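You operate a simulated robot arm through the tools that you are given. There is no shell and no other tool. Be economical: measure what you need, move in short steps, check, and stop when the job is done.

Carry out the task below with a simulated two-armed robot. There is one attempt and no reset: what you move stays moved.

JOB
Press the lids back on both cream jars and wipe the cream stain off the vanity top.
Fine: each lid on the jar of its colour; wipe with the purple pad and put it back. What is to be rubbed or washed off counts as gone when no trace of it is left.

Only the result counts: the job must be done as asked and must still hold three seconds after the hand-in. Knocking over, shifting, dropping, spilling or breaking anything else fails it. Lids that push on must go on centred and level and be pressed home; caps that screw on are set level and turned clockwise until they are tight.

ROBOT AND FRAMES
Two 7-joint arms with fingered hands on one trunk, on a base that drives. Base frame: it is fixed to the floor where the robot stands at the start and does not move with it; the origin is under the middle of the robot, x ahead of it, y to its left, z up; the surface under the hand at the start is at about z = 880. Lengths are in mm, angles in degrees, forces in N, time in s.
The left shoulder is at the start at [75, 125, 1142], the right one opposite. With the tool pointing down near the work surface each hand reaches from about 460 to 820 mm from the robot's upright axis, wherever it stands, measured 20 degrees to its own side. Places, roughly: cream stain [400, -100, 900]; purple pad (6x8x5 cm) [400, -700, 900]. Payload 3.6 kg a hand.
The tool frame of a hand sits at the grasp point between the pads (the TCP): z along the fingers, y along the line on which they close. The tips reach 30 mm beyond it. Largest opening 104 mm; the body of the gripper starts 35 mm behind the TCP. The gripper is a hand of 4 fingers: y runs from the thumb to the fingers, the wrist lies at [-15, -104, -178] in the tool frame, and closing takes about 1.5 s.
Orientation is told as [roll, pitch, yaw] about the base's x, y, z axes, in that order, counted from this pose: with the fingers straight down and the wrist toward the robot, the tool's x, y and z point along [0, 1, 0], [1, 0, 0] and [0, 0, -1] of the base frame.

CONTROLS
- The arms move only by the tool arm_command. It takes "left_increments", "right_increments" or both (then of equal length, played together; a hand with none holds still); each is a list of rows, each a list of 6 numbers: the shift along the tool's x, y, z in units of 50 mm (1.0 is 50 mm), then the turn, a rotation vector about the tool's x, y, z in units of 4 degrees (1.0 is 4 degrees). In form: [[dx, dy, dz, rx, ry, rz], ...]. A call has 1 to 20 rows; each row shifts and turns the commanded pose from where the row before left it, along the tool's axes as they then stand. "left_fingers" and "right_fingers" are, for a hand that has rows, the closure, from 0 (fully open) to 1 (shut), set as the call begins (left out, the last holds). A call with a number of a shift or a turn outside -1 to 1 is refused whole. A row lasts 0.2 s, in which the tool goes at most 50 mm and 8.6 degrees; a call with a longer step from one row to the next is refused whole, and so is a gripper value outside its range. A pose out of reach is approached as far as the arm can. The call stops where the force on the tool passes 40 N (or 10 N more than at its start, if that is more) or the arm is blocked; 0.2 s more then pass. The fingers move at their own pace (about 72 mm/s each) and stop on an object; they squeeze with about 33 N. The grip force told is the motor's: it shows also when the fingers shut on nothing. Time passes only in rows, and 0.2 s behind the last, so rows that do not move let the fingers close. It gives the time, the measured TCP pose, the force on the tool (base axes), the opening and the grip force at its end, in the units of the frame above (readings bear some noise), with the torque about the TCP (base axes, N m) and any sound that the robot's microphone picked up.
- Cameras (640 x 400 px; columns grow to the right, rows downward): "scene" is now at [192.1, -56.5, 1279.2]; the picture's right is [-0.59, -0.81, 0.00], its down [-0.46, 0.34, -0.82] and it looks along [0.66, -0.48, -0.57] (base axes); focal length 234 px, centre (320, 200). "left" rides on the left gripper at [-61, -92, -130] in its tool frame; the picture's right is [-0.81, -0.27, 0.52], its down [0.53, -0.71, 0.46] and it looks along [0.24, 0.64, 0.72] (tool axes); focal length 275 px, centre (320, 200). "right" rides on the right gripper at [61, -92, -130] in its tool frame; the picture's right is [-0.81, 0.27, -0.52], its down [-0.53, -0.71, 0.46] and it looks along [-0.24, 0.64, 0.72] (tool axes); focal length 275 px, centre (320, 200). There is no depth. A picture from a camera that has moved, and an enlarged one, comes with that camera's place and axes in the base frame and with its lens. The place of the scene camera against the robot may be out by one fixed shift of up to 25 mm in any direction.
- grab_frame(camera): a new picture of that camera. No time passes.
- raise_lower(by): slides the trunk up (or, below 0, down) by that many mm; the arms and the scene camera ride with it, the base frame stays. It gives what a move gives, with no picture.
- drive_base(legs): drives the robot by 1 to 6 legs, each [ahead, left, turn to the left] in mm, mm and degrees, along the robot's own axes; the way and the turn of a leg run together, so that a leg with both is an arc; at most 1500 mm and 180 degrees a leg. The arms and the cameras ride along, it lands a little off, and it stops where it bumps. It gives what a move gives.
- finger_targets(index, middle, ring, thumb_bend, thumb_turn, hand): sets how far each is bent, from 0 (flat) to 100 (curled in); at 30 the hand is open as for a grip, at 70 the pads meet at the TCP. One left out holds its place. A second passes; each finger stops where it meets its share of the squeeze, and holds until it gets a number again. A gripper value or a shape takes the hand back. It gives what a move gives, with no picture; readings hold the bend of each and the force on the fingers (four entries, about 0 where the hand has none), thumb and palm. thumb_turn goes from beside the hand (0) to across from the fingers (100), as for a grip.
- grasp_type(shape, hand): the hand has 4 fingers and takes this shape, open, in about a second: jaw (thumb against the fingers, like two jaws); tri (thumb and two fingers); tip (a fingertip pinch); poke (one finger out to press); point (the index stretched); flat (the hand flat); cup (the hand cupped); fist (a fist). The gripper value then closes the fingers along that shape, each until it touches; the sizes above hold for jaw. It gives what a move gives, with no picture.
- pan_tilt(pan, tilt): turns the head with the scene camera to pan (to the left, within 80 degrees either way) and tilt (down, from -29 to 69), counted from straight ahead of the robot. It gives what a move gives.
- inspect(camera, box): a new picture of the part [left, top, right, bottom] of that camera's present view, enlarged. No time passes.
- close_job(): hands the job in; it is judged then, once.

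Work in short steps. Places have to be worked out from the pictures, the camera data and where the tool is seen: move nearer, look again, correct. Check each grasp and each placing, and mend what went wrong. You have 120 turns and 92 pictures in all, those below and enlarged ones among them. Open the grippers and draw the arms clear of the work before you hand the job in, unless the task says otherwise; then end with one line.

The tools are called by a JSON object that holds its "name" and its "arguments". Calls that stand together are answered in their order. arm_command: Moves the arms, as the interface text tells. Its arguments: {"type":"object","properties":{"left_increments":{"type":"array","items":{"type":"array","items":{"type":"number"}}},"left_fingers":{"type":"number"},"right_increments":{"type":"array","items":{"type":"array","items":{"type":"number"}}},"right_fingers":{"type":"number"}},"required":[]} The other tools are called the same way: raise_lower (by) slides the trunk up or down; grasp_type (shape, hand) gives the hand a shape; finger_targets (index, middle, ring, thumb_bend, thumb_turn, hand) moves the fingers one by one; drive_base (legs) drives the base; pan_tilt (pan, tilt) turns the head that bears the scene camera; grab_frame (camera) takes a picture; inspect (camera, box) takes an enlarged picture of a part of a camera's view; close_job () hands the job in.

At the start:

```text
clock: 0.0
left_eef_pos: [479.7, -71.6, 1153.5]
left_tool_rot: [-0.1, 0.0, 0.0]
left_wrist_force: [-0.7, 0.2, -0.4]
left_moment: [0.01, 0.02, 0.0]
left_opening: 103.8
left_gripper_force: 0.1
left_shape: jaw
left_bend: [30.0, 30.0, 30.0, 30.0, 98.0]
left_finger forces: [0.0, 0.0, 0.1, 0.0, 0.0, 0.1]
right_eef_pos: [394.0, -454.3, 1121.2]
right_tool_rot: [0.0, 0.0, 0.0]
right_wrist_force: [-0.7, -0.3, 0.3]
right_moment: [0.0, -0.01, -0.03]
right_opening: 103.6
right_gripper_force: 0.1
right_shape: jaw
right_bend: [30.0, 30.0, 30.0, 30.0, 98.0]
right_finger forces: [0.0, 0.1, 0.1, 0.0, 0.0, 0.1]
trunk travel left (down, up): [-375.0, 161.0]
robot x, y, heading: [1.1, 1.9, 0.0]
head pan, tilt: [-36.1, 35.1]
```

scene: 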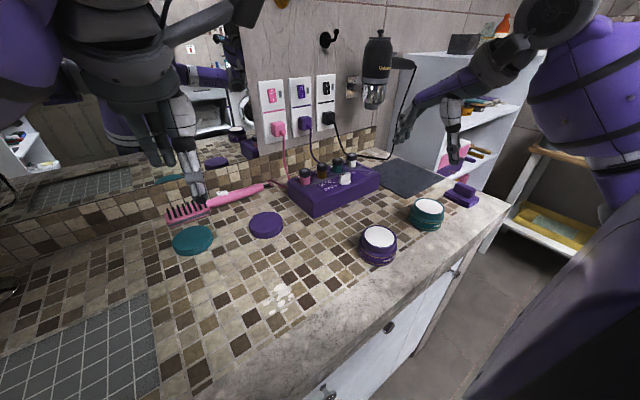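
right: 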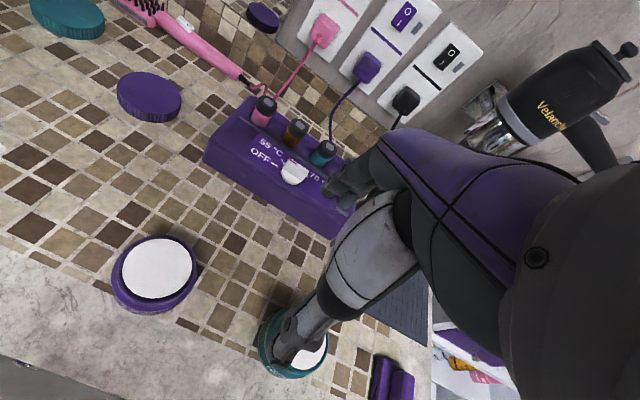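
left: 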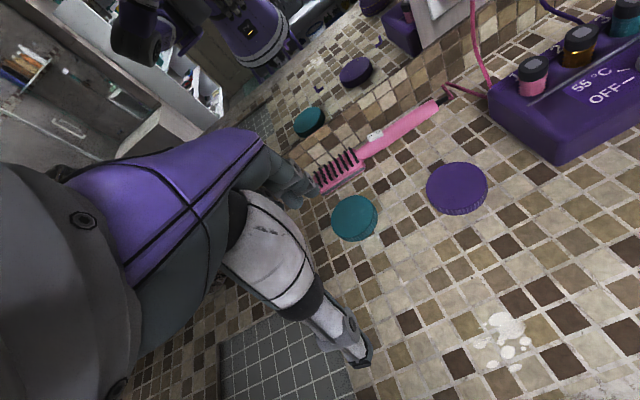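

The hand cameras put the purple lid near [600,-207], the teal lid at [651,-50], the purple jar at [387,-361], the teal jar at [380,-535] and the stain at [424,-142]. I'll move the left arm clear to the left and bring the right hand above and just short of the purple lid.

{"name": "arm_command", "arguments": {"left_increments": [[1, 0, 0, 0, 0, 0], [1, 0, 0, 0, 0, 0], [1, 0, 0, 0, 0, 0], [1, 0, 0, 0, 0, 0], [1, 0, 0, 0, 0, 0], [1, 0, 0, 0, 0, 0], [0, 0, 0, 0, 0, 0]], "right_increments": [[0, 0, 0, 0, 0, 0], [0.6, 0.6, 0, 0, 0, 0], [0.7, 0.6, 0.2, 0, 0, 0], [0.7, 0.6, 0.3, 0, 0, 0], [0.7, 0.6, 0.3, 0, 0, 0], [0.7, 0.6, 0.3, 0, 0, 0], [0.7, 0.5, 0.3, 0, 0, 0]]}}

{"name": "grab_frame", "arguments": {"camera": "right"}}

{"name": "grab_frame", "arguments": {"camera": "scene"}}

```text
clock: 1.6
left_eef_pos: [480.2, 228.7, 1151.9]
left_tool_rot: [-0.1, 0.1, 0.0]
left_wrist_force: [0.6, -0.2, 0.5]
left_moment: [-0.02, 0.02, -0.02]
left_opening: 103.8
left_gripper_force: 0.1
left_shape: jaw
left_bend: [30.0, 30.0, 30.0, 30.0, 98.0]
left_finger forces: [0.0, 0.0, 0.0, 0.1, 0.0, 0.0]
right_eef_pos: [571.2, -247.0, 1050.0]
right_tool_rot: [0.0, 0.0, 0.0]
right_wrist_force: [0.0, 0.5, -0.1]
right_moment: [-0.01, 0.05, 0.03]
right_opening: 103.7
right_gripper_force: 0.1
right_shape: jaw
right_bend: [30.0, 30.0, 30.0, 30.0, 98.0]
right_finger forces: [0.0, 0.0, 0.0, 0.0, 0.0, 0.0]
trunk travel left (down, up): [-375.0, 161.0]
robot x, y, heading: [-2.4, 0.3, 0.1]
head pan, tilt: [-36.1, 35.1]
```

```text
88 pictures are left
camera right: at [480.4, -186.2, 1181.1], right [0.27, -0.81, 0.52], down [-0.71, -0.53, -0.46], along [0.64, -0.24, -0.72], focal length 275 px, centre (320, 200)
```

right: 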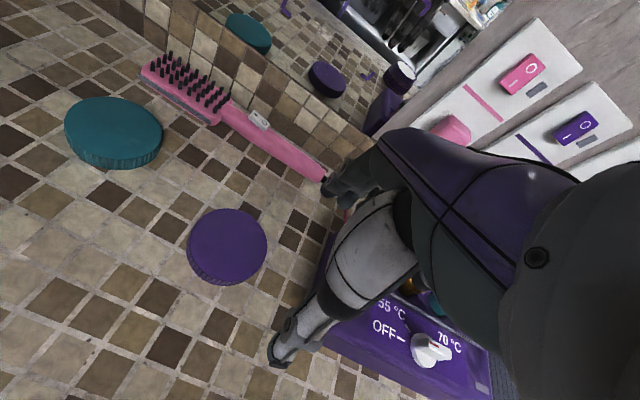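

```text
87 pictures are left
camera scene: at [193.3, -56.4, 1279.0], right [-0.59, -0.81, 0.0], down [-0.47, 0.34, -0.82], along [0.66, -0.48, -0.58], focal length 234 px, centre (320, 200)
```

scene: 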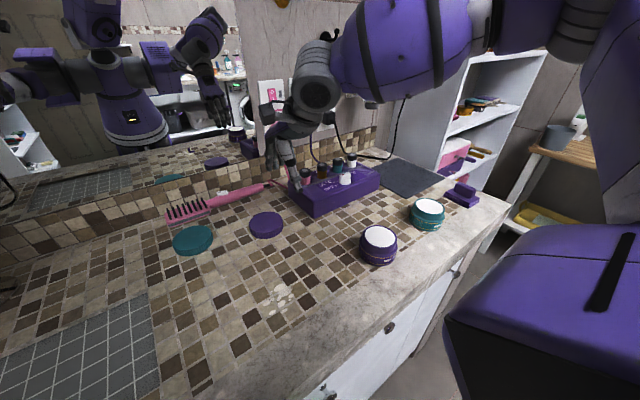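

The purple lid refines to about [611,-204] with its top near z 890. I'm descending partway over it to check alignment.

{"name": "arm_command", "arguments": {"right_increments": [[0.43, 0.4, 0.4, 0, 0, 0], [0.43, 0.4, 0.4, 0, 0, 0], [0, 0, 0.45, 0, 0, 0], [0, 0, 0.45, 0, 0, 0]]}}

{"name": "grab_frame", "arguments": {"camera": "right"}}

{"name": "inspect", "arguments": {"camera": "scene", "box": [160, 120, 400, 270]}}

```text
clock: 2.6
left_eef_pos: [479.5, 228.6, 1153.4]
left_tool_rot: [0.0, 0.0, 0.1]
left_wrist_force: [-0.2, -0.2, -0.5]
left_moment: [-0.01, 0.02, 0.02]
left_opening: 103.9
left_gripper_force: 0.2
left_shape: jaw
left_bend: [30.0, 30.0, 30.0, 30.0, 98.0]
left_finger forces: [0.0, 0.1, 0.0, 0.1, 0.0, 0.0]
right_eef_pos: [609.0, -205.7, 965.3]
right_tool_rot: [-0.1, 0.0, -0.1]
right_wrist_force: [0.0, -0.1, -0.2]
right_moment: [0.04, 0.03, 0.02]
right_opening: 103.8
right_gripper_force: 0.1
right_shape: jaw
right_bend: [30.0, 30.0, 30.0, 30.0, 98.0]
right_finger forces: [0.1, 0.0, 0.1, 0.0, 0.0, 0.0]
trunk travel left (down, up): [-375.0, 161.0]
robot x, y, heading: [-4.2, -2.8, -0.2]
head pan, tilt: [-36.1, 35.1]
```

```text
86 pictures are left
camera right: at [517.5, -143.9, 1097.0], right [0.27, -0.81, 0.52], down [-0.71, -0.53, -0.46], along [0.65, -0.24, -0.72], focal length 275 px, centre (320, 200)
```

right: 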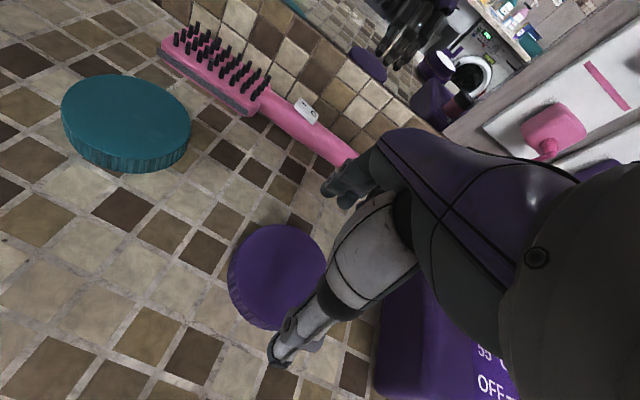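

```text
2.67 times, centred on (280, 195) of scene
camera zoom: at [192.5, -56.4, 1279.1], right [-0.59, -0.81, 0.0], down [-0.46, 0.34, -0.82], along [0.66, -0.48, -0.57], focal length 625 px, centre (427, 213)
```

zoom: 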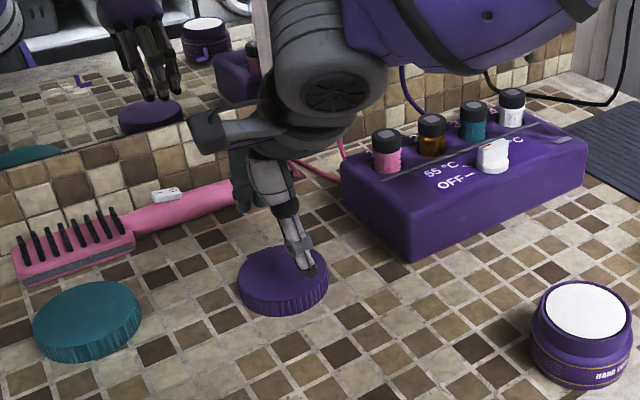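

Lid centre reads about [611,-202], diameter about 80, so the hand is nearly aligned. I'll lower to TCP z≈915 with a small correction.

{"name": "arm_command", "arguments": {"right_increments": [[0.08, 0.05, 0.3, 0, 0, 0], [0, 0, 0.4, 0, 0, 0], [0, 0, 0.3, 0, 0, 0], [0, 0, 0, 0, 0, 0]]}}

{"name": "grab_frame", "arguments": {"camera": "right"}}

{"name": "inspect", "arguments": {"camera": "scene", "box": [200, 150, 360, 250]}}

```text
clock: 3.6
left_eef_pos: [478.8, 228.2, 1153.4]
left_tool_rot: [0.1, 0.0, 0.0]
left_wrist_force: [0.3, -0.7, 0.5]
left_moment: [0.02, -0.01, 0.03]
left_opening: 103.9
left_gripper_force: 0.1
left_shape: jaw
left_bend: [30.0, 30.0, 30.0, 30.0, 98.0]
left_finger forces: [0.0, 0.1, 0.0, 0.0, 0.1, 0.0]
right_eef_pos: [612.3, -202.7, 915.1]
right_tool_rot: [0.0, -0.1, -0.1]
right_wrist_force: [-0.4, -0.3, -0.5]
right_moment: [0.0, 0.0, 0.0]
right_opening: 103.9
right_gripper_force: 0.2
right_shape: jaw
right_bend: [30.0, 30.0, 30.0, 30.0, 98.0]
right_finger forces: [0.0, 0.1, 0.0, 0.0, 0.0, 0.0]
trunk travel left (down, up): [-375.0, 161.0]
robot x, y, heading: [1.2, -1.6, 0.1]
head pan, tilt: [-36.1, 35.1]
```

```text
84 pictures are left
camera right: at [520.5, -141.2, 1047.5], right [0.27, -0.81, 0.52], down [-0.71, -0.53, -0.46], along [0.65, -0.24, -0.72], focal length 275 px, centre (320, 200)
```

right: 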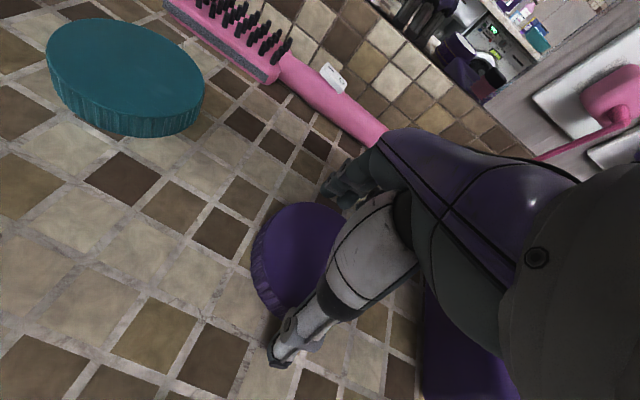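

```text
4.00 times, centred on (280, 200) of scene
camera zoom: at [191.9, -56.5, 1279.2], right [-0.59, -0.81, 0.0], down [-0.46, 0.34, -0.82], along [0.66, -0.48, -0.57], focal length 938 px, centre (480, 200)
```

zoom: 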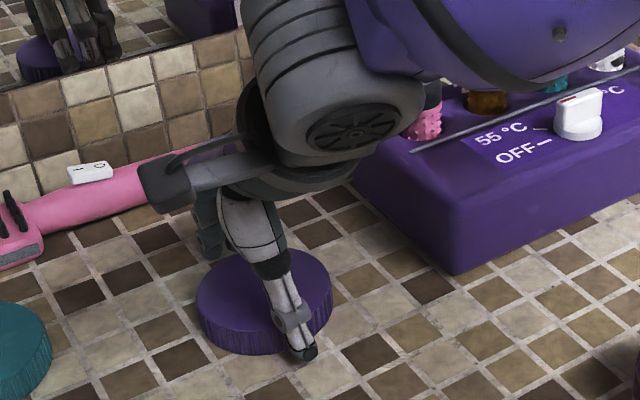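

The thumb is in front of the lid and centred on it, clear of contact. I'm closing the hand.

{"name": "arm_command", "arguments": {"right_increments": [[0, 0, 0, 0, 0, 0], [0, 0, 0, 0, 0, 0], [0, 0, 0, 0, 0, 0], [0, 0, 0, 0, 0, 0], [0, 0, 0, 0, 0, 0], [0, 0, 0, 0, 0, 0], [0, 0, 0, 0, 0, 0], [0, 0, 0, 0, 0, 0]], "right_fingers": 1}}

{"name": "inspect", "arguments": {"camera": "scene", "box": [200, 150, 360, 250]}}

```text
clock: 5.4
left_eef_pos: [478.9, 227.5, 1153.5]
left_tool_rot: [0.1, 0.0, -0.1]
left_wrist_force: [0.9, -0.4, 0.4]
left_moment: [0.02, -0.01, -0.01]
left_opening: 104.0
left_gripper_force: 0.0
left_shape: jaw
left_bend: [30.0, 30.0, 30.0, 30.0, 98.0]
left_finger forces: [0.1, 0.0, 0.0, 0.0, 0.0, 0.0]
right_eef_pos: [612.5, -201.7, 915.8]
right_tool_rot: [-0.1, 0.0, 0.0]
right_wrist_force: [-0.1, -0.7, 0.1]
right_moment: [-0.02, 0.0, -0.02]
right_opening: 73.3
right_gripper_force: 32.6
right_shape: jaw
right_bend: [27.0, 37.0, 39.0, 57.0, 99.0]
right_finger forces: [17.4, 9.2, 3.0, 0.0, 29.8, 0.1]
trunk travel left (down, up): [-375.0, 161.0]
robot x, y, heading: [1.3, 2.5, 0.0]
head pan, tilt: [-36.1, 35.1]
```

```text
4.00 times, centred on (280, 200) of scene
camera zoom: at [192.1, -56.5, 1279.2], right [-0.59, -0.81, 0.0], down [-0.46, 0.34, -0.82], along [0.66, -0.48, -0.57], focal length 938 px, centre (480, 200)
```

zoom: 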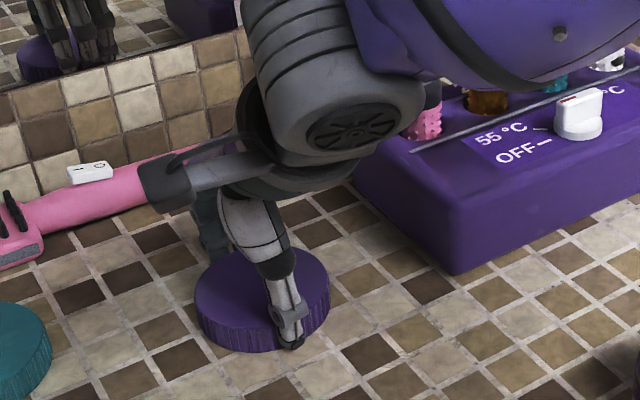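

It grips with all fingers loaded. I'll lift straight up and check.

{"name": "arm_command", "arguments": {"right_increments": [[0, 0, -0.2, 0, 0, 0], [0, 0, -0.4, 0, 0, 0], [0, 0, -0.8, 0, 0, 0], [0, 0, -0.8, 0, 0, 0], [0, 0, -0.8, 0, 0, 0]]}}

{"name": "inspect", "arguments": {"camera": "scene", "box": [200, 100, 360, 200]}}

{"name": "grab_frame", "arguments": {"camera": "right"}}

```text
clock: 6.6
left_eef_pos: [480.1, 228.3, 1152.4]
left_tool_rot: [0.1, 0.0, 0.0]
left_wrist_force: [-1.2, 0.0, 0.4]
left_moment: [0.01, -0.02, -0.01]
left_opening: 103.9
left_gripper_force: 0.1
left_shape: jaw
left_bend: [30.0, 30.0, 30.0, 30.0, 98.0]
left_finger forces: [0.1, 0.1, 0.0, 0.0, 0.1, 0.0]
right_eef_pos: [611.2, -200.0, 1068.2]
right_tool_rot: [-0.1, -0.1, -0.1]
right_wrist_force: [-0.4, -0.2, 0.4]
right_moment: [0.02, -0.02, -0.01]
right_opening: 72.9
right_gripper_force: 33.4
right_shape: jaw
right_bend: [27.0, 37.0, 39.0, 58.0, 99.0]
right_finger forces: [17.3, 9.3, 3.1, 0.0, 29.7, 0.1]
trunk travel left (down, up): [-375.0, 161.0]
robot x, y, heading: [1.4, -1.5, 0.1]
head pan, tilt: [-36.1, 35.1]
```

```text
4.00 times, centred on (280, 150) of scene
camera zoom: at [191.6, -56.3, 1279.2], right [-0.59, -0.81, 0.0], down [-0.46, 0.34, -0.82], along [0.66, -0.48, -0.57], focal length 938 px, centre (480, 400)
```

zoom: 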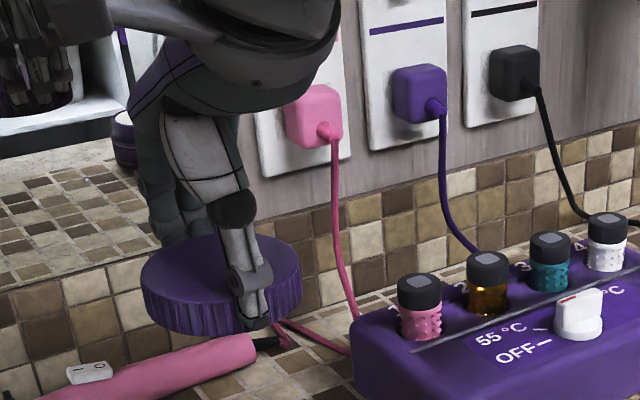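

```text
80 pictures are left
camera right: at [519.2, -139.3, 1199.3], right [0.28, -0.81, 0.52], down [-0.71, -0.53, -0.45], along [0.64, -0.24, -0.72], focal length 275 px, centre (320, 200)
```

right: 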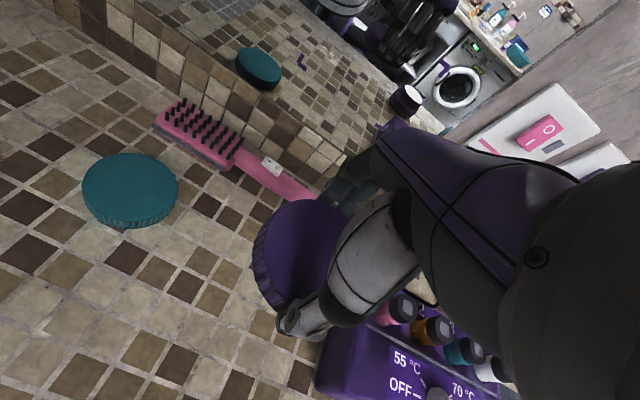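

The lid is held and hasn't shifted in the grip. I'll carry it to a viewing pose near the purple jar to measure the jar in the arm's frame.

{"name": "arm_command", "arguments": {"right_increments": [[-0.6, -0.6, 0, 0, 0, 0], [-0.6, -0.6, 0, 0, 0, 0], [-0.64, -0.64, 0, 0, 0, 0], [-0.65, -0.65, 0, 0, 0, 0], [-0.65, -0.65, 0, 0, 0, 0], [-0.65, -0.6, 0, 0, 0, 0], [-0.63, -0.6, 0, 0, 0, 0], [0, 0, 0, 0, 0, 0]]}}

{"name": "grab_frame", "arguments": {"camera": "right"}}

{"name": "grab_frame", "arguments": {"camera": "scene"}}

```text
clock: 8.4
left_eef_pos: [481.0, 227.4, 1153.1]
left_tool_rot: [-0.1, -0.1, 0.0]
left_wrist_force: [0.3, 0.1, -0.6]
left_moment: [0.0, 0.03, -0.04]
left_opening: 103.9
left_gripper_force: 0.1
left_shape: jaw
left_bend: [30.0, 30.0, 30.0, 30.0, 98.0]
left_finger forces: [0.0, 0.0, 0.0, 0.0, 0.0, 0.0]
right_eef_pos: [395.7, -425.0, 1064.9]
right_tool_rot: [-0.1, -0.1, 0.0]
right_wrist_force: [0.4, 0.8, 0.2]
right_moment: [0.01, 0.0, -0.01]
right_opening: 72.6
right_gripper_force: 32.9
right_shape: jaw
right_bend: [27.0, 37.0, 39.0, 58.0, 99.0]
right_finger forces: [16.3, 9.4, 3.2, 0.0, 29.4, 0.0]
trunk travel left (down, up): [-375.0, 161.0]
robot x, y, heading: [0.1, 4.5, -0.1]
head pan, tilt: [-36.1, 35.1]
```

```text
79 pictures are left
camera right: at [303.8, -363.3, 1197.5], right [0.28, -0.81, 0.52], down [-0.71, -0.53, -0.45], along [0.64, -0.24, -0.72], focal length 275 px, centre (320, 200)
```

right: 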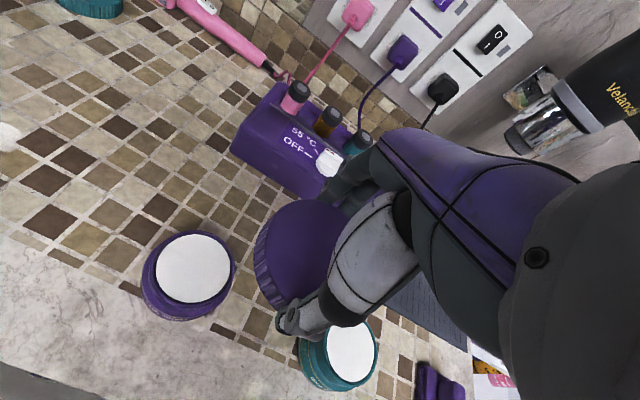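

```text
78 pictures are left
camera scene: at [192.6, -56.3, 1279.1], right [-0.59, -0.81, 0.0], down [-0.46, 0.34, -0.82], along [0.66, -0.48, -0.57], focal length 234 px, centre (320, 200)
```

scene: 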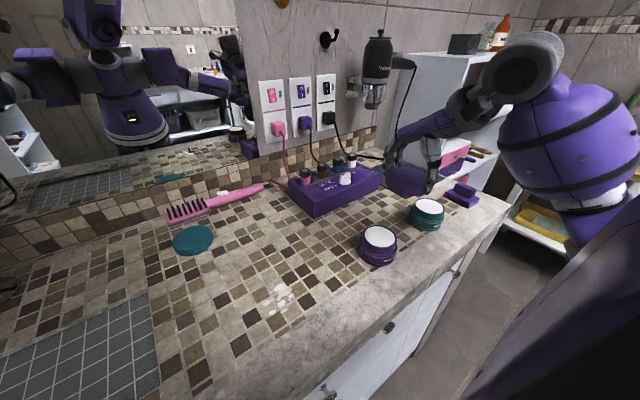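

The jar centre triangulates to about [388,-362] with its rim near z≈925–930. I'll hover the lid about 30 mm above it and compare lid and jar in the pictures.

{"name": "arm_command", "arguments": {"right_increments": [[0.42, -0.06, 0.2, 0, 0, 0], [0.42, -0.06, 0.3, 0, 0, 0], [0.42, -0.07, 0.3, 0, 0, 0], [0, 0, 0.4, 0, 0, 0], [0, 0, 0, 0, 0, 0]]}}

{"name": "inspect", "arguments": {"camera": "scene", "box": [300, 170, 460, 270]}}

{"name": "grab_frame", "arguments": {"camera": "right"}}

```text
clock: 9.6
left_eef_pos: [479.2, 228.0, 1152.9]
left_tool_rot: [0.1, 0.1, 0.0]
left_wrist_force: [-0.9, -0.1, -0.4]
left_moment: [0.03, -0.01, -0.01]
left_opening: 103.9
left_gripper_force: 0.1
left_shape: jaw
left_bend: [30.0, 30.0, 30.0, 30.0, 98.0]
left_finger forces: [0.1, 0.1, 0.1, 0.0, 0.0, 0.0]
right_eef_pos: [384.9, -359.0, 1006.0]
right_tool_rot: [-0.1, 0.0, 0.0]
right_wrist_force: [-0.8, 0.9, -0.5]
right_moment: [0.01, -0.02, -0.02]
right_opening: 72.5
right_gripper_force: 33.3
right_shape: jaw
right_bend: [27.0, 37.0, 39.0, 58.0, 99.0]
right_finger forces: [16.0, 9.5, 3.3, 0.1, 29.3, 0.1]
trunk travel left (down, up): [-375.0, 161.0]
robot x, y, heading: [-1.4, 1.1, 0.0]
head pan, tilt: [-36.1, 35.1]
```

```text
4.00 times, centred on (380, 220) of scene
camera zoom: at [192.1, -56.4, 1279.2], right [-0.59, -0.81, 0.0], down [-0.46, 0.34, -0.82], along [0.66, -0.48, -0.57], focal length 938 px, centre (80, 120)
```

zoom: 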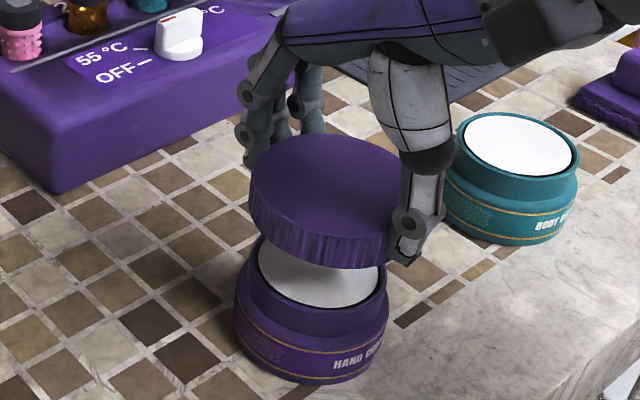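

```text
76 pictures are left
camera right: at [294.4, -297.8, 1137.1], right [0.27, -0.81, 0.52], down [-0.71, -0.53, -0.46], along [0.65, -0.24, -0.72], focal length 275 px, centre (320, 200)
```

right: 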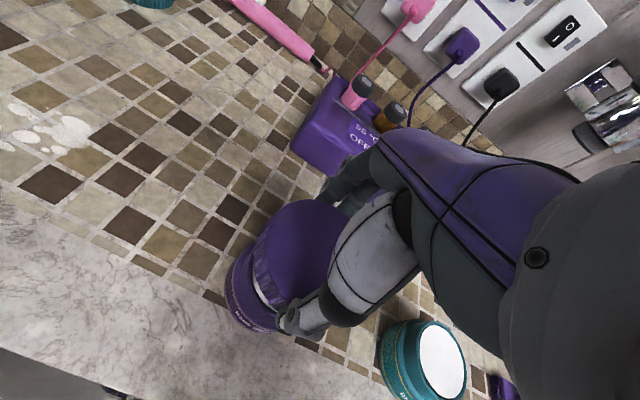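

Lid and jar line up laterally in the scene view, but the depth direction is still ambiguous. Lowering 20 mm will shrink that uncertainty.

{"name": "arm_command", "arguments": {"right_increments": [[0, 0, 0.2, 0, 0, 0], [0, 0, 0.2, 0, 0, 0], [0, 0, 0, 0, 0, 0]]}}

{"name": "inspect", "arguments": {"camera": "scene", "box": [340, 200, 420, 270]}}

{"name": "inspect", "arguments": {"camera": "right", "box": [200, 180, 360, 350]}}

```text
clock: 10.4
left_eef_pos: [479.8, 227.7, 1153.7]
left_tool_rot: [0.1, -0.1, 0.1]
left_wrist_force: [0.4, 0.5, 0.4]
left_moment: [0.01, -0.03, 0.03]
left_opening: 103.8
left_gripper_force: 0.1
left_shape: jaw
left_bend: [30.0, 30.0, 30.0, 30.0, 98.0]
left_finger forces: [0.1, 0.0, 0.0, 0.0, 0.0, 0.1]
right_eef_pos: [385.1, -359.7, 985.9]
right_tool_rot: [0.1, 0.0, 0.1]
right_wrist_force: [0.9, -1.1, 0.3]
right_moment: [0.0, 0.03, 0.02]
right_opening: 72.6
right_gripper_force: 33.1
right_shape: jaw
right_bend: [27.0, 37.0, 39.0, 58.0, 99.0]
right_finger forces: [16.1, 9.4, 3.3, 0.0, 29.3, 0.0]
trunk travel left (down, up): [-375.0, 161.0]
robot x, y, heading: [1.4, -2.1, -0.2]
head pan, tilt: [-36.1, 35.1]
```

```text
5.71 times, centred on (380, 235) of scene
camera zoom: at [192.1, -56.5, 1279.2], right [-0.59, -0.81, 0.0], down [-0.46, 0.34, -0.82], along [0.66, -0.48, -0.57], focal length 1339 px, centre (-23, 0)
```

zoom: 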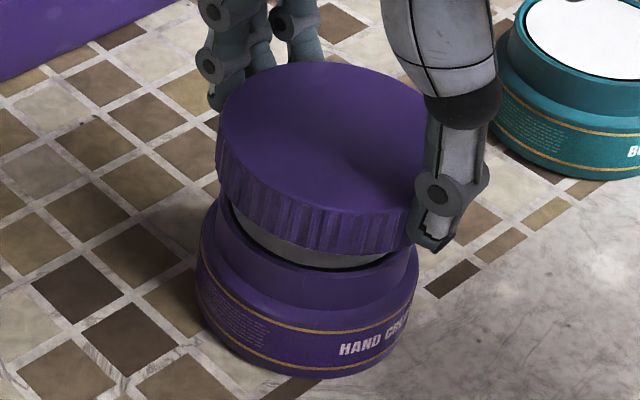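

```text
2.35 times, centred on (280, 265) of right
camera zoom: at [293.7, -298.6, 1117.9], right [0.27, -0.81, 0.52], down [-0.71, -0.53, -0.46], along [0.64, -0.24, -0.72], focal length 648 px, centre (414, 47)
```

zoom: 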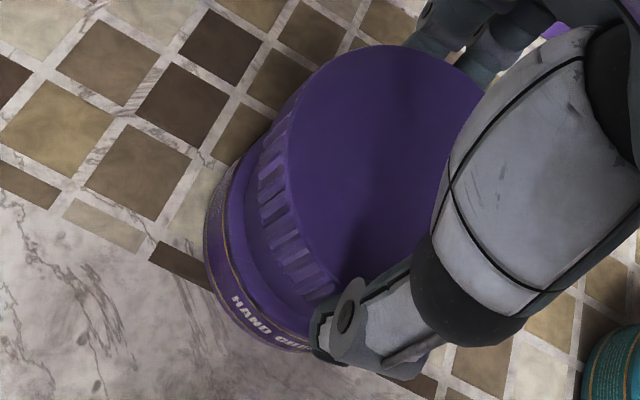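

Both views suggest the lid sits about 2–3 mm too far to −y, with x nearly right. I'll correct that, lower to just above the rim, and look again.

{"name": "arm_command", "arguments": {"right_increments": [[0.05, 0.02, 0.08, 0, 0, 0], [0, 0, 0.08, 0, 0, 0], [0, 0, 0, 0, 0, 0]]}}

{"name": "inspect", "arguments": {"camera": "scene", "box": [340, 215, 420, 265]}}

{"name": "inspect", "arguments": {"camera": "right", "box": [220, 210, 348, 290]}}

```text
clock: 11.2
left_eef_pos: [480.0, 227.7, 1152.7]
left_tool_rot: [0.0, 0.1, 0.0]
left_wrist_force: [0.6, 0.8, -0.1]
left_moment: [0.0, -0.02, 0.03]
left_opening: 103.9
left_gripper_force: 0.1
left_shape: jaw
left_bend: [30.0, 30.0, 30.0, 30.0, 98.0]
left_finger forces: [0.0, 0.0, 0.0, 0.0, 0.1, 0.1]
right_eef_pos: [386.5, -357.7, 977.1]
right_tool_rot: [-0.1, -0.2, 0.0]
right_wrist_force: [0.6, 0.1, -1.1]
right_moment: [-0.01, -0.01, 0.04]
right_opening: 72.7
right_gripper_force: 32.5
right_shape: jaw
right_bend: [27.0, 37.0, 39.0, 58.0, 99.0]
right_finger forces: [16.1, 9.5, 3.3, 0.0, 29.3, 0.0]
trunk travel left (down, up): [-375.0, 161.0]
robot x, y, heading: [1.9, 0.8, 0.1]
head pan, tilt: [-36.1, 35.1]
```

```text
8.00 times, centred on (380, 240) of scene
camera zoom: at [192.1, -56.5, 1279.2], right [-0.59, -0.81, 0.0], down [-0.46, 0.34, -0.82], along [0.66, -0.48, -0.57], focal length 1875 px, centre (-160, -120)
```

zoom: 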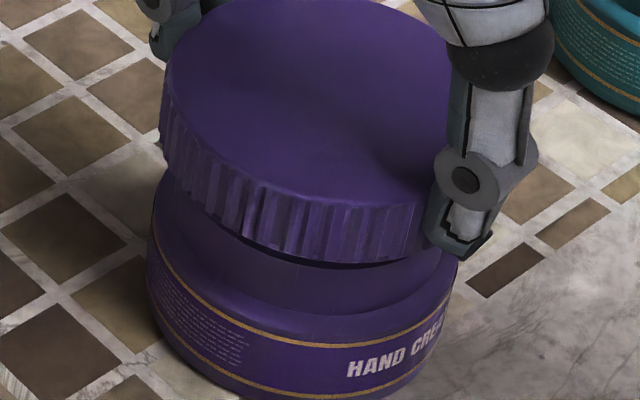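

```text
5.00 times, centred on (284, 250) of right
camera zoom: at [294.9, -296.0, 1109.9], right [0.27, -0.81, 0.52], down [-0.71, -0.53, -0.46], along [0.64, -0.24, -0.72], focal length 1376 px, centre (500, -50)
```

zoom: 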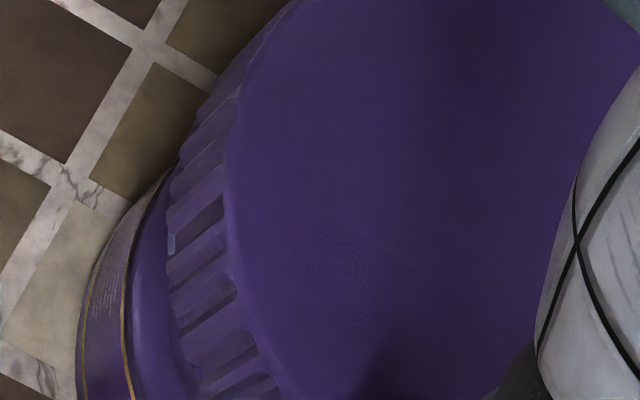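

Lateral alignment now looks good, with a gap of only a few millimetres. I'll lower slowly to contact and watch the forces.

{"name": "arm_command", "arguments": {"right_increments": [[0, 0, 0.05, 0, 0, 0], [0, 0, 0.05, 0, 0, 0], [0, 0, 0.04, 0, 0, 0], [0, 0, 0, 0, 0, 0]]}}

{"name": "inspect", "arguments": {"camera": "scene", "box": [340, 215, 420, 265]}}

```text
clock: 12.2
left_eef_pos: [480.0, 228.0, 1153.3]
left_tool_rot: [0.0, -0.1, 0.0]
left_wrist_force: [0.0, 0.1, -0.1]
left_moment: [0.0, 0.0, 0.05]
left_opening: 103.6
left_gripper_force: 0.0
left_shape: jaw
left_bend: [30.0, 30.0, 30.0, 30.0, 98.0]
left_finger forces: [0.0, 0.0, 0.0, 0.0, 0.1, 0.0]
right_eef_pos: [386.6, -357.9, 972.3]
right_tool_rot: [0.0, 0.0, 0.0]
right_wrist_force: [0.2, -0.2, -0.2]
right_moment: [0.0, 0.0, 0.03]
right_opening: 72.6
right_gripper_force: 32.7
right_shape: jaw
right_bend: [27.0, 37.0, 39.0, 58.0, 99.0]
right_finger forces: [16.0, 9.5, 3.3, 0.0, 29.3, 0.1]
trunk travel left (down, up): [-375.0, 161.0]
robot x, y, heading: [0.2, -2.3, 0.0]
head pan, tilt: [-36.1, 35.1]
```

```text
8.00 times, centred on (380, 240) of scene
camera zoom: at [192.1, -56.5, 1279.2], right [-0.59, -0.81, 0.0], down [-0.46, 0.34, -0.82], along [0.66, -0.48, -0.57], focal length 1875 px, centre (-160, -120)
```

zoom: 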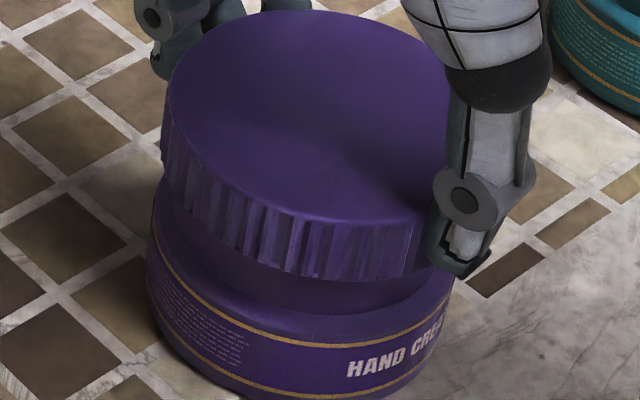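

No contact yet and no rim visible. Continuing down in small steps.

{"name": "arm_command", "arguments": {"right_increments": [[0, 0, 0.04, 0, 0, 0], [0, 0, 0.04, 0, 0, 0], [0, 0, 0.04, 0, 0, 0], [0, 0, 0, 0, 0, 0]]}}

{"name": "inspect", "arguments": {"camera": "scene", "box": [340, 215, 420, 265]}}

```text
clock: 13.2
left_eef_pos: [480.5, 228.1, 1152.6]
left_tool_rot: [0.0, 0.1, 0.0]
left_wrist_force: [-0.4, 0.5, -0.3]
left_moment: [0.04, -0.01, 0.0]
left_opening: 104.0
left_gripper_force: 0.0
left_shape: jaw
left_bend: [30.0, 30.0, 30.0, 30.0, 98.0]
left_finger forces: [0.0, 0.0, 0.0, 0.1, 0.0, 0.0]
right_eef_pos: [386.5, -356.9, 965.1]
right_tool_rot: [0.0, 0.0, 0.0]
right_wrist_force: [0.3, 0.6, -0.8]
right_moment: [0.02, 0.02, 0.06]
right_opening: 72.8
right_gripper_force: 33.2
right_shape: jaw
right_bend: [27.0, 37.0, 39.0, 58.0, 99.0]
right_finger forces: [16.1, 9.5, 3.2, 0.0, 29.3, 0.1]
trunk travel left (down, up): [-375.0, 161.0]
robot x, y, heading: [0.7, 3.8, -0.2]
head pan, tilt: [-36.1, 35.1]
```

```text
8.00 times, centred on (380, 240) of scene
camera zoom: at [192.1, -56.5, 1279.2], right [-0.59, -0.81, 0.0], down [-0.46, 0.34, -0.82], along [0.66, -0.48, -0.57], focal length 1875 px, centre (-160, -120)
```

zoom: 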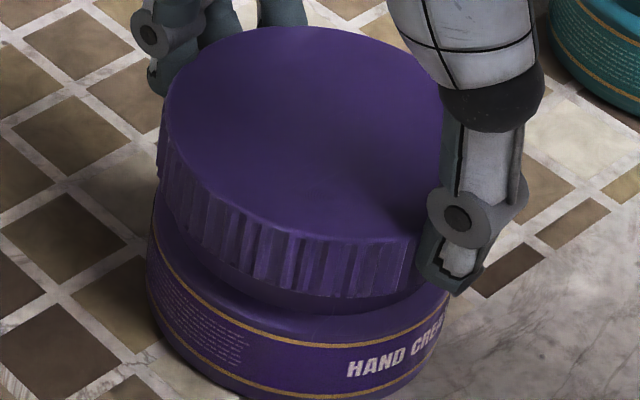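

Still free. I'll continue until contact shows.

{"name": "arm_command", "arguments": {"right_increments": [[0, 0, 0.04, 0, 0, 0], [0, 0, 0.04, 0, 0, 0], [0, 0, 0.04, 0, 0, 0], [0, 0, 0, 0, 0, 0]]}}

{"name": "inspect", "arguments": {"camera": "scene", "box": [340, 215, 420, 265]}}

```text
clock: 14.2
left_eef_pos: [478.2, 228.5, 1153.4]
left_tool_rot: [-0.1, -0.1, 0.1]
left_wrist_force: [0.1, 0.4, -0.2]
left_moment: [0.01, 0.05, 0.0]
left_opening: 103.9
left_gripper_force: 0.1
left_shape: jaw
left_bend: [30.0, 30.0, 30.0, 30.0, 98.0]
left_finger forces: [0.0, 0.1, 0.0, 0.0, 0.1, 0.1]
right_eef_pos: [386.1, -357.7, 961.7]
right_tool_rot: [-0.3, -0.4, 0.0]
right_wrist_force: [2.4, 0.7, 25.4]
right_moment: [-0.13, -0.88, 0.09]
right_opening: 71.9
right_gripper_force: 32.7
right_shape: jaw
right_bend: [27.0, 36.0, 38.0, 58.0, 99.0]
right_finger forces: [17.6, 11.5, 3.5, 0.1, 30.5, 0.0]
trunk travel left (down, up): [-375.0, 161.0]
robot x, y, heading: [-3.4, -0.7, -0.4]
head pan, tilt: [-36.1, 35.1]
```

```text
8.00 times, centred on (380, 240) of scene
camera zoom: at [190.8, -55.1, 1279.5], right [-0.59, -0.81, 0.0], down [-0.46, 0.34, -0.82], along [0.66, -0.48, -0.57], focal length 1875 px, centre (-160, -120)
```

zoom: 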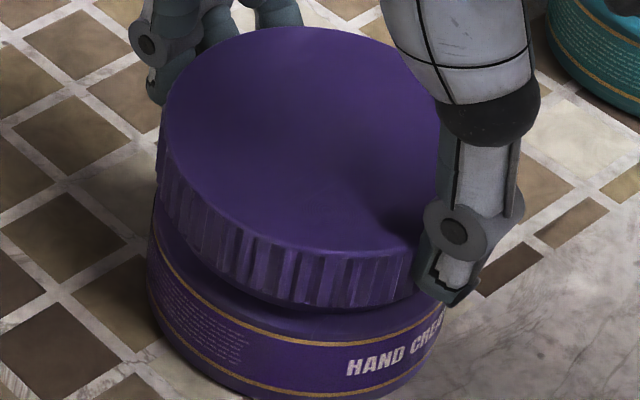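

The lid is over the neck, with contact on the far side at 25 N. It seems captured and needs pressing home, so I'll release it, raise the hand and see how it sits.

{"name": "arm_command", "arguments": {"right_increments": [[0, 0, -0.04, 0, 0, 0], [0, 0, 0, 0, 0, 0], [0, 0, 0, 0, 0, 0], [0, 0, 0, 0, 0, 0], [0, 0, 0, 0, 0, 0], [0, 0, 0, 0, 0, 0], [0, 0, -0.4, 0, 0, 0], [0, 0, -0.8, 0, 0, 0], [0, 0, -0.8, 0, 0, 0]], "right_fingers": 0}}

{"name": "inspect", "arguments": {"camera": "scene", "box": [340, 215, 420, 265]}}

{"name": "grab_frame", "arguments": {"camera": "right"}}

```text
clock: 16.2
left_eef_pos: [479.7, 228.0, 1152.9]
left_tool_rot: [0.0, 0.0, 0.0]
left_wrist_force: [0.0, -0.2, -0.2]
left_moment: [-0.04, -0.01, 0.0]
left_opening: 103.7
left_gripper_force: 0.0
left_shape: jaw
left_bend: [30.0, 30.0, 30.0, 30.0, 98.0]
left_finger forces: [0.0, 0.0, 0.0, 0.0, 0.0, 0.1]
right_eef_pos: [385.2, -357.7, 1061.3]
right_tool_rot: [0.0, 0.0, -0.1]
right_wrist_force: [0.9, -0.5, 0.0]
right_moment: [0.02, 0.02, 0.0]
right_opening: 103.8
right_gripper_force: 0.1
right_shape: jaw
right_bend: [30.0, 30.0, 30.0, 30.0, 98.0]
right_finger forces: [0.0, 0.0, 0.1, 0.1, 0.1, 0.1]
trunk travel left (down, up): [-375.0, 161.0]
robot x, y, heading: [2.1, -0.8, 0.0]
head pan, tilt: [-36.1, 35.1]
```

```text
8.00 times, centred on (380, 240) of scene
camera zoom: at [192.0, -56.2, 1279.2], right [-0.59, -0.81, 0.0], down [-0.46, 0.34, -0.82], along [0.66, -0.48, -0.57], focal length 1875 px, centre (-160, -120)
```

zoom: 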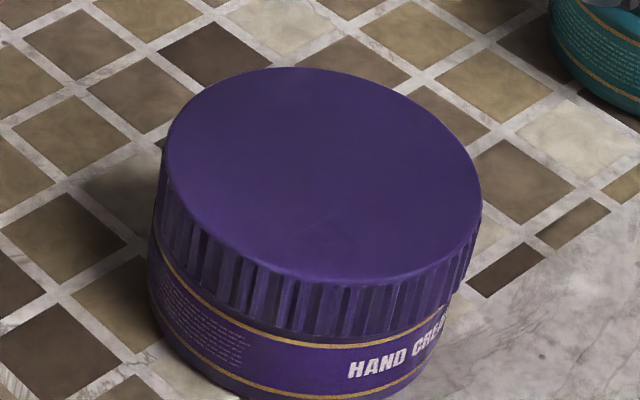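

```text
67 pictures are left
camera right: at [293.9, -296.3, 1193.2], right [0.27, -0.81, 0.52], down [-0.71, -0.53, -0.46], along [0.64, -0.24, -0.72], focal length 275 px, centre (320, 200)
```

right: 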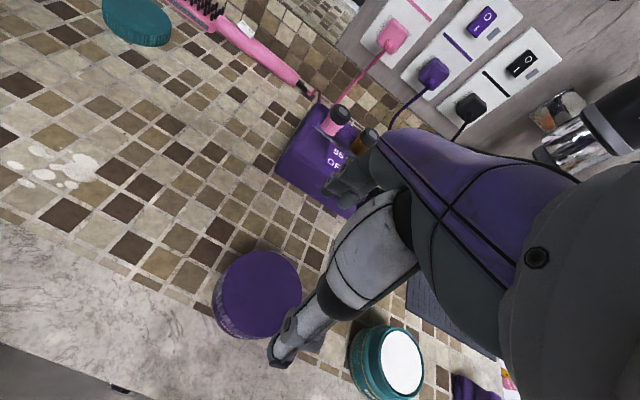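

The lid sits on the neck, nearly flush. I'll close the fingertips together and press down at the lid centre, around [388,-360].

{"name": "arm_command", "arguments": {"right_increments": [[0, 0.06, 0, 0, 0, 0], [-0.05, 0, 0, 0, 0, 0], [0, 0, 0, 0, 0, 0], [0, 0, 0, 0, 0, 0], [0, 0, 0, 0, 0, 0], [0, 0, 0, 0, 0, 0], [0, 0, 0.3, 0, 0, 0], [0, 0, 0.4, 0, 0, 0], [0, 0, 0.4, 0, 0, 0], [0, 0, 0.3, 0, 0, 0], [0, 0, 0, 0, 0, 0]], "right_fingers": 1}}

{"name": "inspect", "arguments": {"camera": "scene", "box": [324, 180, 436, 270]}}

```text
clock: 18.6
left_eef_pos: [478.8, 228.0, 1152.7]
left_tool_rot: [0.1, 0.0, 0.1]
left_wrist_force: [0.1, 0.2, 0.0]
left_moment: [0.0, 0.02, 0.01]
left_opening: 103.6
left_gripper_force: 0.1
left_shape: jaw
left_bend: [30.0, 30.0, 30.0, 30.0, 98.0]
left_finger forces: [0.0, 0.0, 0.1, 0.0, 0.1, 0.0]
right_eef_pos: [388.1, -360.6, 991.3]
right_tool_rot: [-0.1, 0.0, 0.0]
right_wrist_force: [0.0, 1.3, 0.0]
right_moment: [-0.01, -0.01, 0.01]
right_opening: 0.0
right_gripper_force: 33.3
right_shape: jaw
right_bend: [70.0, 70.0, 70.0, 47.0, 100.0]
right_finger forces: [0.0, 0.1, 0.0, 0.0, 0.0, 0.0]
trunk travel left (down, up): [-375.0, 161.0]
robot x, y, heading: [0.1, -0.5, 0.0]
head pan, tilt: [-36.1, 35.1]
```

```text
4.44 times, centred on (380, 225) of scene
camera zoom: at [192.1, -56.5, 1279.2], right [-0.59, -0.81, 0.0], down [-0.46, 0.34, -0.82], along [0.66, -0.48, -0.57], focal length 1042 px, centre (53, 89)
```

zoom: 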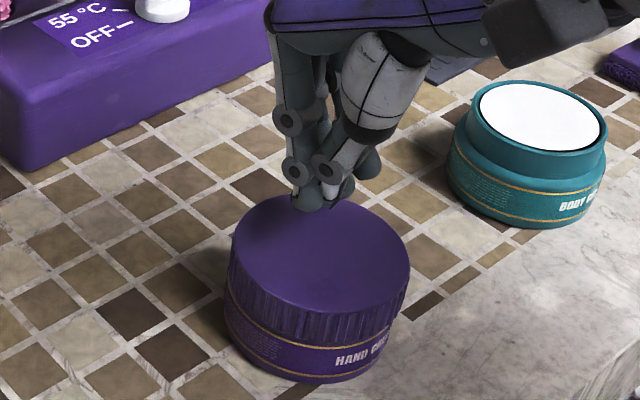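

The tips are over the lid centre. I'm pressing down.

{"name": "arm_command", "arguments": {"right_increments": [[0, 0, 0.2, 0, 0, 0], [0, 0, 0.2, 0, 0, 0], [0, 0, 0.1, 0, 0, 0], [0, 0, 0.06, 0, 0, 0], [0, 0, 0.06, 0, 0, 0], [0, 0, 0.06, 0, 0, 0], [0, 0, 0.06, 0, 0, 0], [0, 0, 0.06, 0, 0, 0], [0, 0, 0.06, 0, 0, 0], [0, 0, 0.06, 0, 0, 0], [0, 0, 0.06, 0, 0, 0]]}}

{"name": "inspect", "arguments": {"camera": "scene", "box": [340, 215, 420, 265]}}

```text
clock: 19.9
left_eef_pos: [478.0, 228.2, 1153.4]
left_tool_rot: [0.1, -0.1, -0.1]
left_wrist_force: [-0.6, 0.5, 0.1]
left_moment: [0.04, 0.0, 0.0]
left_opening: 103.6
left_gripper_force: 0.0
left_shape: jaw
left_bend: [30.0, 30.0, 30.0, 30.0, 98.0]
left_finger forces: [0.0, 0.0, 0.0, 0.0, 0.1, 0.1]
right_eef_pos: [391.6, -361.8, 965.0]
right_tool_rot: [-0.3, -1.4, -0.1]
right_wrist_force: [-5.1, 2.0, 12.8]
right_moment: [0.08, 0.14, 0.03]
right_opening: 0.1
right_gripper_force: 33.3
right_shape: jaw
right_bend: [70.0, 70.0, 70.0, 47.0, 100.0]
right_finger forces: [0.0, 0.1, 0.1, 0.0, 0.0, 0.1]
trunk travel left (down, up): [-375.0, 161.0]
robot x, y, heading: [-0.3, 3.3, 0.3]
head pan, tilt: [-36.1, 35.1]
heard: snap
stopped in row 6 (right hand): the force on the tool passed its limit at 45 N (the readings are from after the stop); the commanded pose is now the measured one
```

```text
8.00 times, centred on (380, 240) of scene
camera zoom: at [191.0, -55.9, 1279.3], right [-0.59, -0.81, 0.0], down [-0.46, 0.34, -0.82], along [0.66, -0.48, -0.57], focal length 1875 px, centre (-160, -120)
```

zoom: 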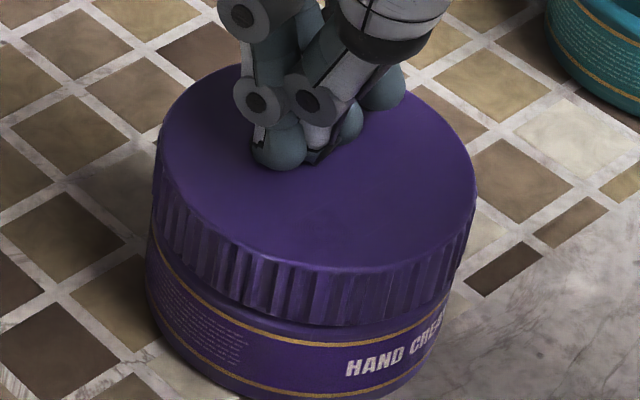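

A snap was heard. I'll lift and check that it's level and fully home.

{"name": "arm_command", "arguments": {"right_increments": [[0, 0, -0.3, 0, 0.0, 0], [0, 0, -0.8, 0, 0, 0], [0, 0, -0.8, 0, 0, 0], [0, 0, -0.3, 0, 0, 0]]}}

{"name": "inspect", "arguments": {"camera": "scene", "box": [340, 215, 420, 265]}}

{"name": "inspect", "arguments": {"camera": "right", "box": [180, 200, 340, 380]}}

```text
clock: 20.9
left_eef_pos: [479.9, 227.8, 1152.8]
left_tool_rot: [0.0, 0.0, 0.0]
left_wrist_force: [0.0, -0.4, 0.2]
left_moment: [-0.01, -0.03, -0.02]
left_opening: 103.8
left_gripper_force: 0.1
left_shape: jaw
left_bend: [30.0, 30.0, 30.0, 30.0, 98.0]
left_finger forces: [0.1, 0.0, 0.0, 0.0, 0.0, 0.0]
right_eef_pos: [389.2, -361.1, 1075.4]
right_tool_rot: [-0.1, -1.1, -0.2]
right_wrist_force: [0.0, 1.0, 0.2]
right_moment: [0.02, 0.01, 0.01]
right_opening: 0.1
right_gripper_force: 33.3
right_shape: jaw
right_bend: [70.0, 70.0, 70.0, 47.0, 100.0]
right_finger forces: [0.0, 0.1, 0.1, 0.0, 0.0, 0.0]
trunk travel left (down, up): [-375.0, 161.0]
robot x, y, heading: [-4.4, 1.6, -0.1]
head pan, tilt: [-36.1, 35.1]
```

```text
8.00 times, centred on (380, 240) of scene
camera zoom: at [192.0, -56.6, 1279.2], right [-0.59, -0.81, 0.0], down [-0.46, 0.34, -0.82], along [0.66, -0.48, -0.57], focal length 1875 px, centre (-160, -120)
```

zoom: 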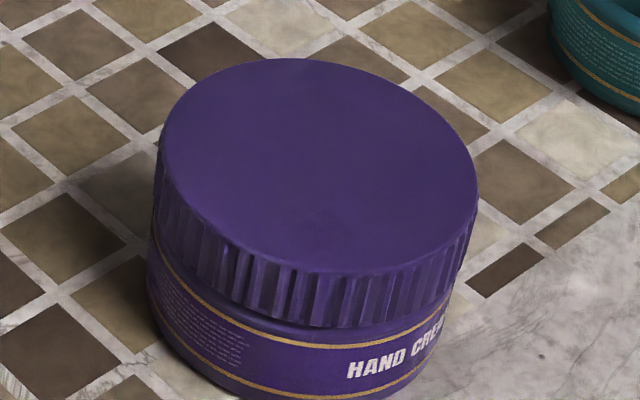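

```text
2.22 times, centred on (260, 290) of right
camera zoom: at [295.5, -298.9, 1204.5], right [0.26, -0.81, 0.53], down [-0.71, -0.53, -0.47], along [0.66, -0.25, -0.71], focal length 612 px, centre (453, 0)
```

zoom: 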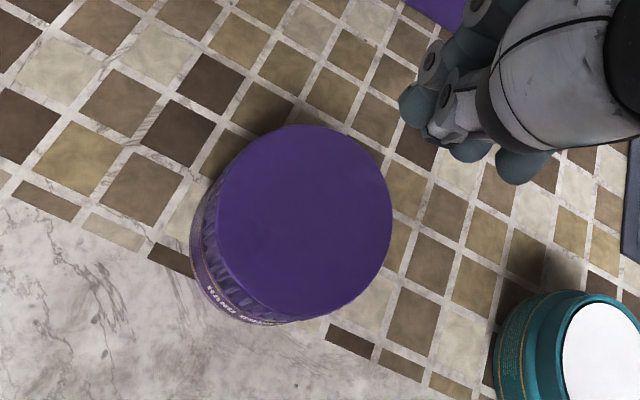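

The lid looks level, and it moved about 3 mm back into centre when it snapped. Since my press landed a bit behind centre, I'll press once more slightly nearer the robot to be sure it is fully home.

{"name": "arm_command", "arguments": {"right_increments": [[0, -0.22, 0.5, 0.28, 0, 0], [0, 0, 0.7, 0, 0, 0], [0, 0, 0.6, 0, 0, 0], [0, 0, 0.3, 0, 0, 0], [0, 0, 0.06, 0, 0, 0], [0, 0, 0.06, 0, 0, 0], [0, 0, 0.06, 0, 0, 0], [0, 0, 0.06, 0, 0, 0], [0, 0, 0.06, 0, 0, 0], [0, 0, 0.06, 0, 0, 0]]}}

{"name": "inspect", "arguments": {"camera": "scene", "box": [340, 215, 420, 265]}}

```text
clock: 22.6
left_eef_pos: [479.0, 228.4, 1153.4]
left_tool_rot: [0.0, 0.0, 0.0]
left_wrist_force: [-0.3, -0.3, -0.6]
left_moment: [0.03, -0.02, 0.01]
left_opening: 103.6
left_gripper_force: 0.1
left_shape: jaw
left_bend: [30.0, 30.0, 30.0, 30.0, 98.0]
left_finger forces: [0.1, 0.0, 0.0, 0.0, 0.0, 0.0]
right_eef_pos: [380.5, -361.7, 965.3]
right_tool_rot: [-0.4, -1.2, -0.2]
right_wrist_force: [-4.4, 3.2, 15.4]
right_moment: [-0.02, 0.13, -0.02]
right_opening: 0.0
right_gripper_force: 33.2
right_shape: jaw
right_bend: [70.0, 70.0, 70.0, 47.0, 100.0]
right_finger forces: [0.1, 0.0, 0.0, 0.0, 0.0, 0.0]
trunk travel left (down, up): [-375.0, 161.0]
robot x, y, heading: [2.9, 2.4, 0.1]
head pan, tilt: [-36.1, 35.1]
stopped in row 8 (right hand): the force on the tool passed its limit at 44 N (the readings are from after the stop); the commanded pose is now the measured one
```

```text
8.00 times, centred on (380, 240) of scene
camera zoom: at [190.9, -55.9, 1279.3], right [-0.59, -0.81, 0.0], down [-0.46, 0.34, -0.82], along [0.66, -0.48, -0.57], focal length 1875 px, centre (-160, -120)
```

zoom: 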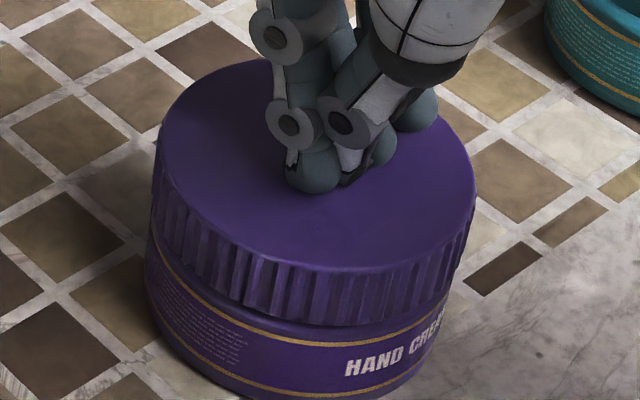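

Same seated height (965) with no further movement, so the purple lid is home. I'll lift, open the hand, and move over towards the teal lid.

{"name": "arm_command", "arguments": {"right_increments": [[0, 0, -0.5, 0.28, 0, 0], [0, 0, -0.8, 0.03, -0.05, 0], [0, 0, -0.8, 0, -0.05, 0], [0.8, 0.6, 0, 0, 0, 0], [0.8, 0.6, 0, 0, 0, 0], [0.8, 0.6, 0, 0, 0, 0], [0.8, 0.7, 0, 0, 0, 0], [0.8, 0.8, 0, 0, 0, 0], [0.8, 0.8, 0.2, 0, 0, 0], [0.6, 0.6, 0.4, 0, 0, 0], [0, 0, 0, 0, 0, 0]], "right_fingers": 0}}

{"name": "grab_frame", "arguments": {"camera": "right"}}

```text
refused: row 7 steps farther than a row can; nothing moved
```

```text
61 pictures are left
camera right: at [286.4, -298.8, 1094.6], right [0.26, -0.81, 0.53], down [-0.71, -0.53, -0.47], along [0.66, -0.25, -0.71], focal length 275 px, centre (320, 200)
```

right: 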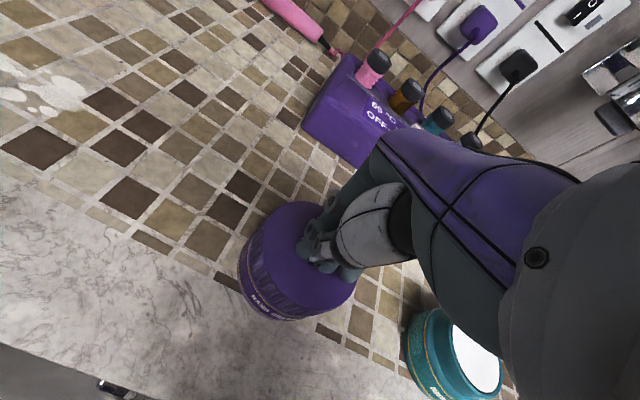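

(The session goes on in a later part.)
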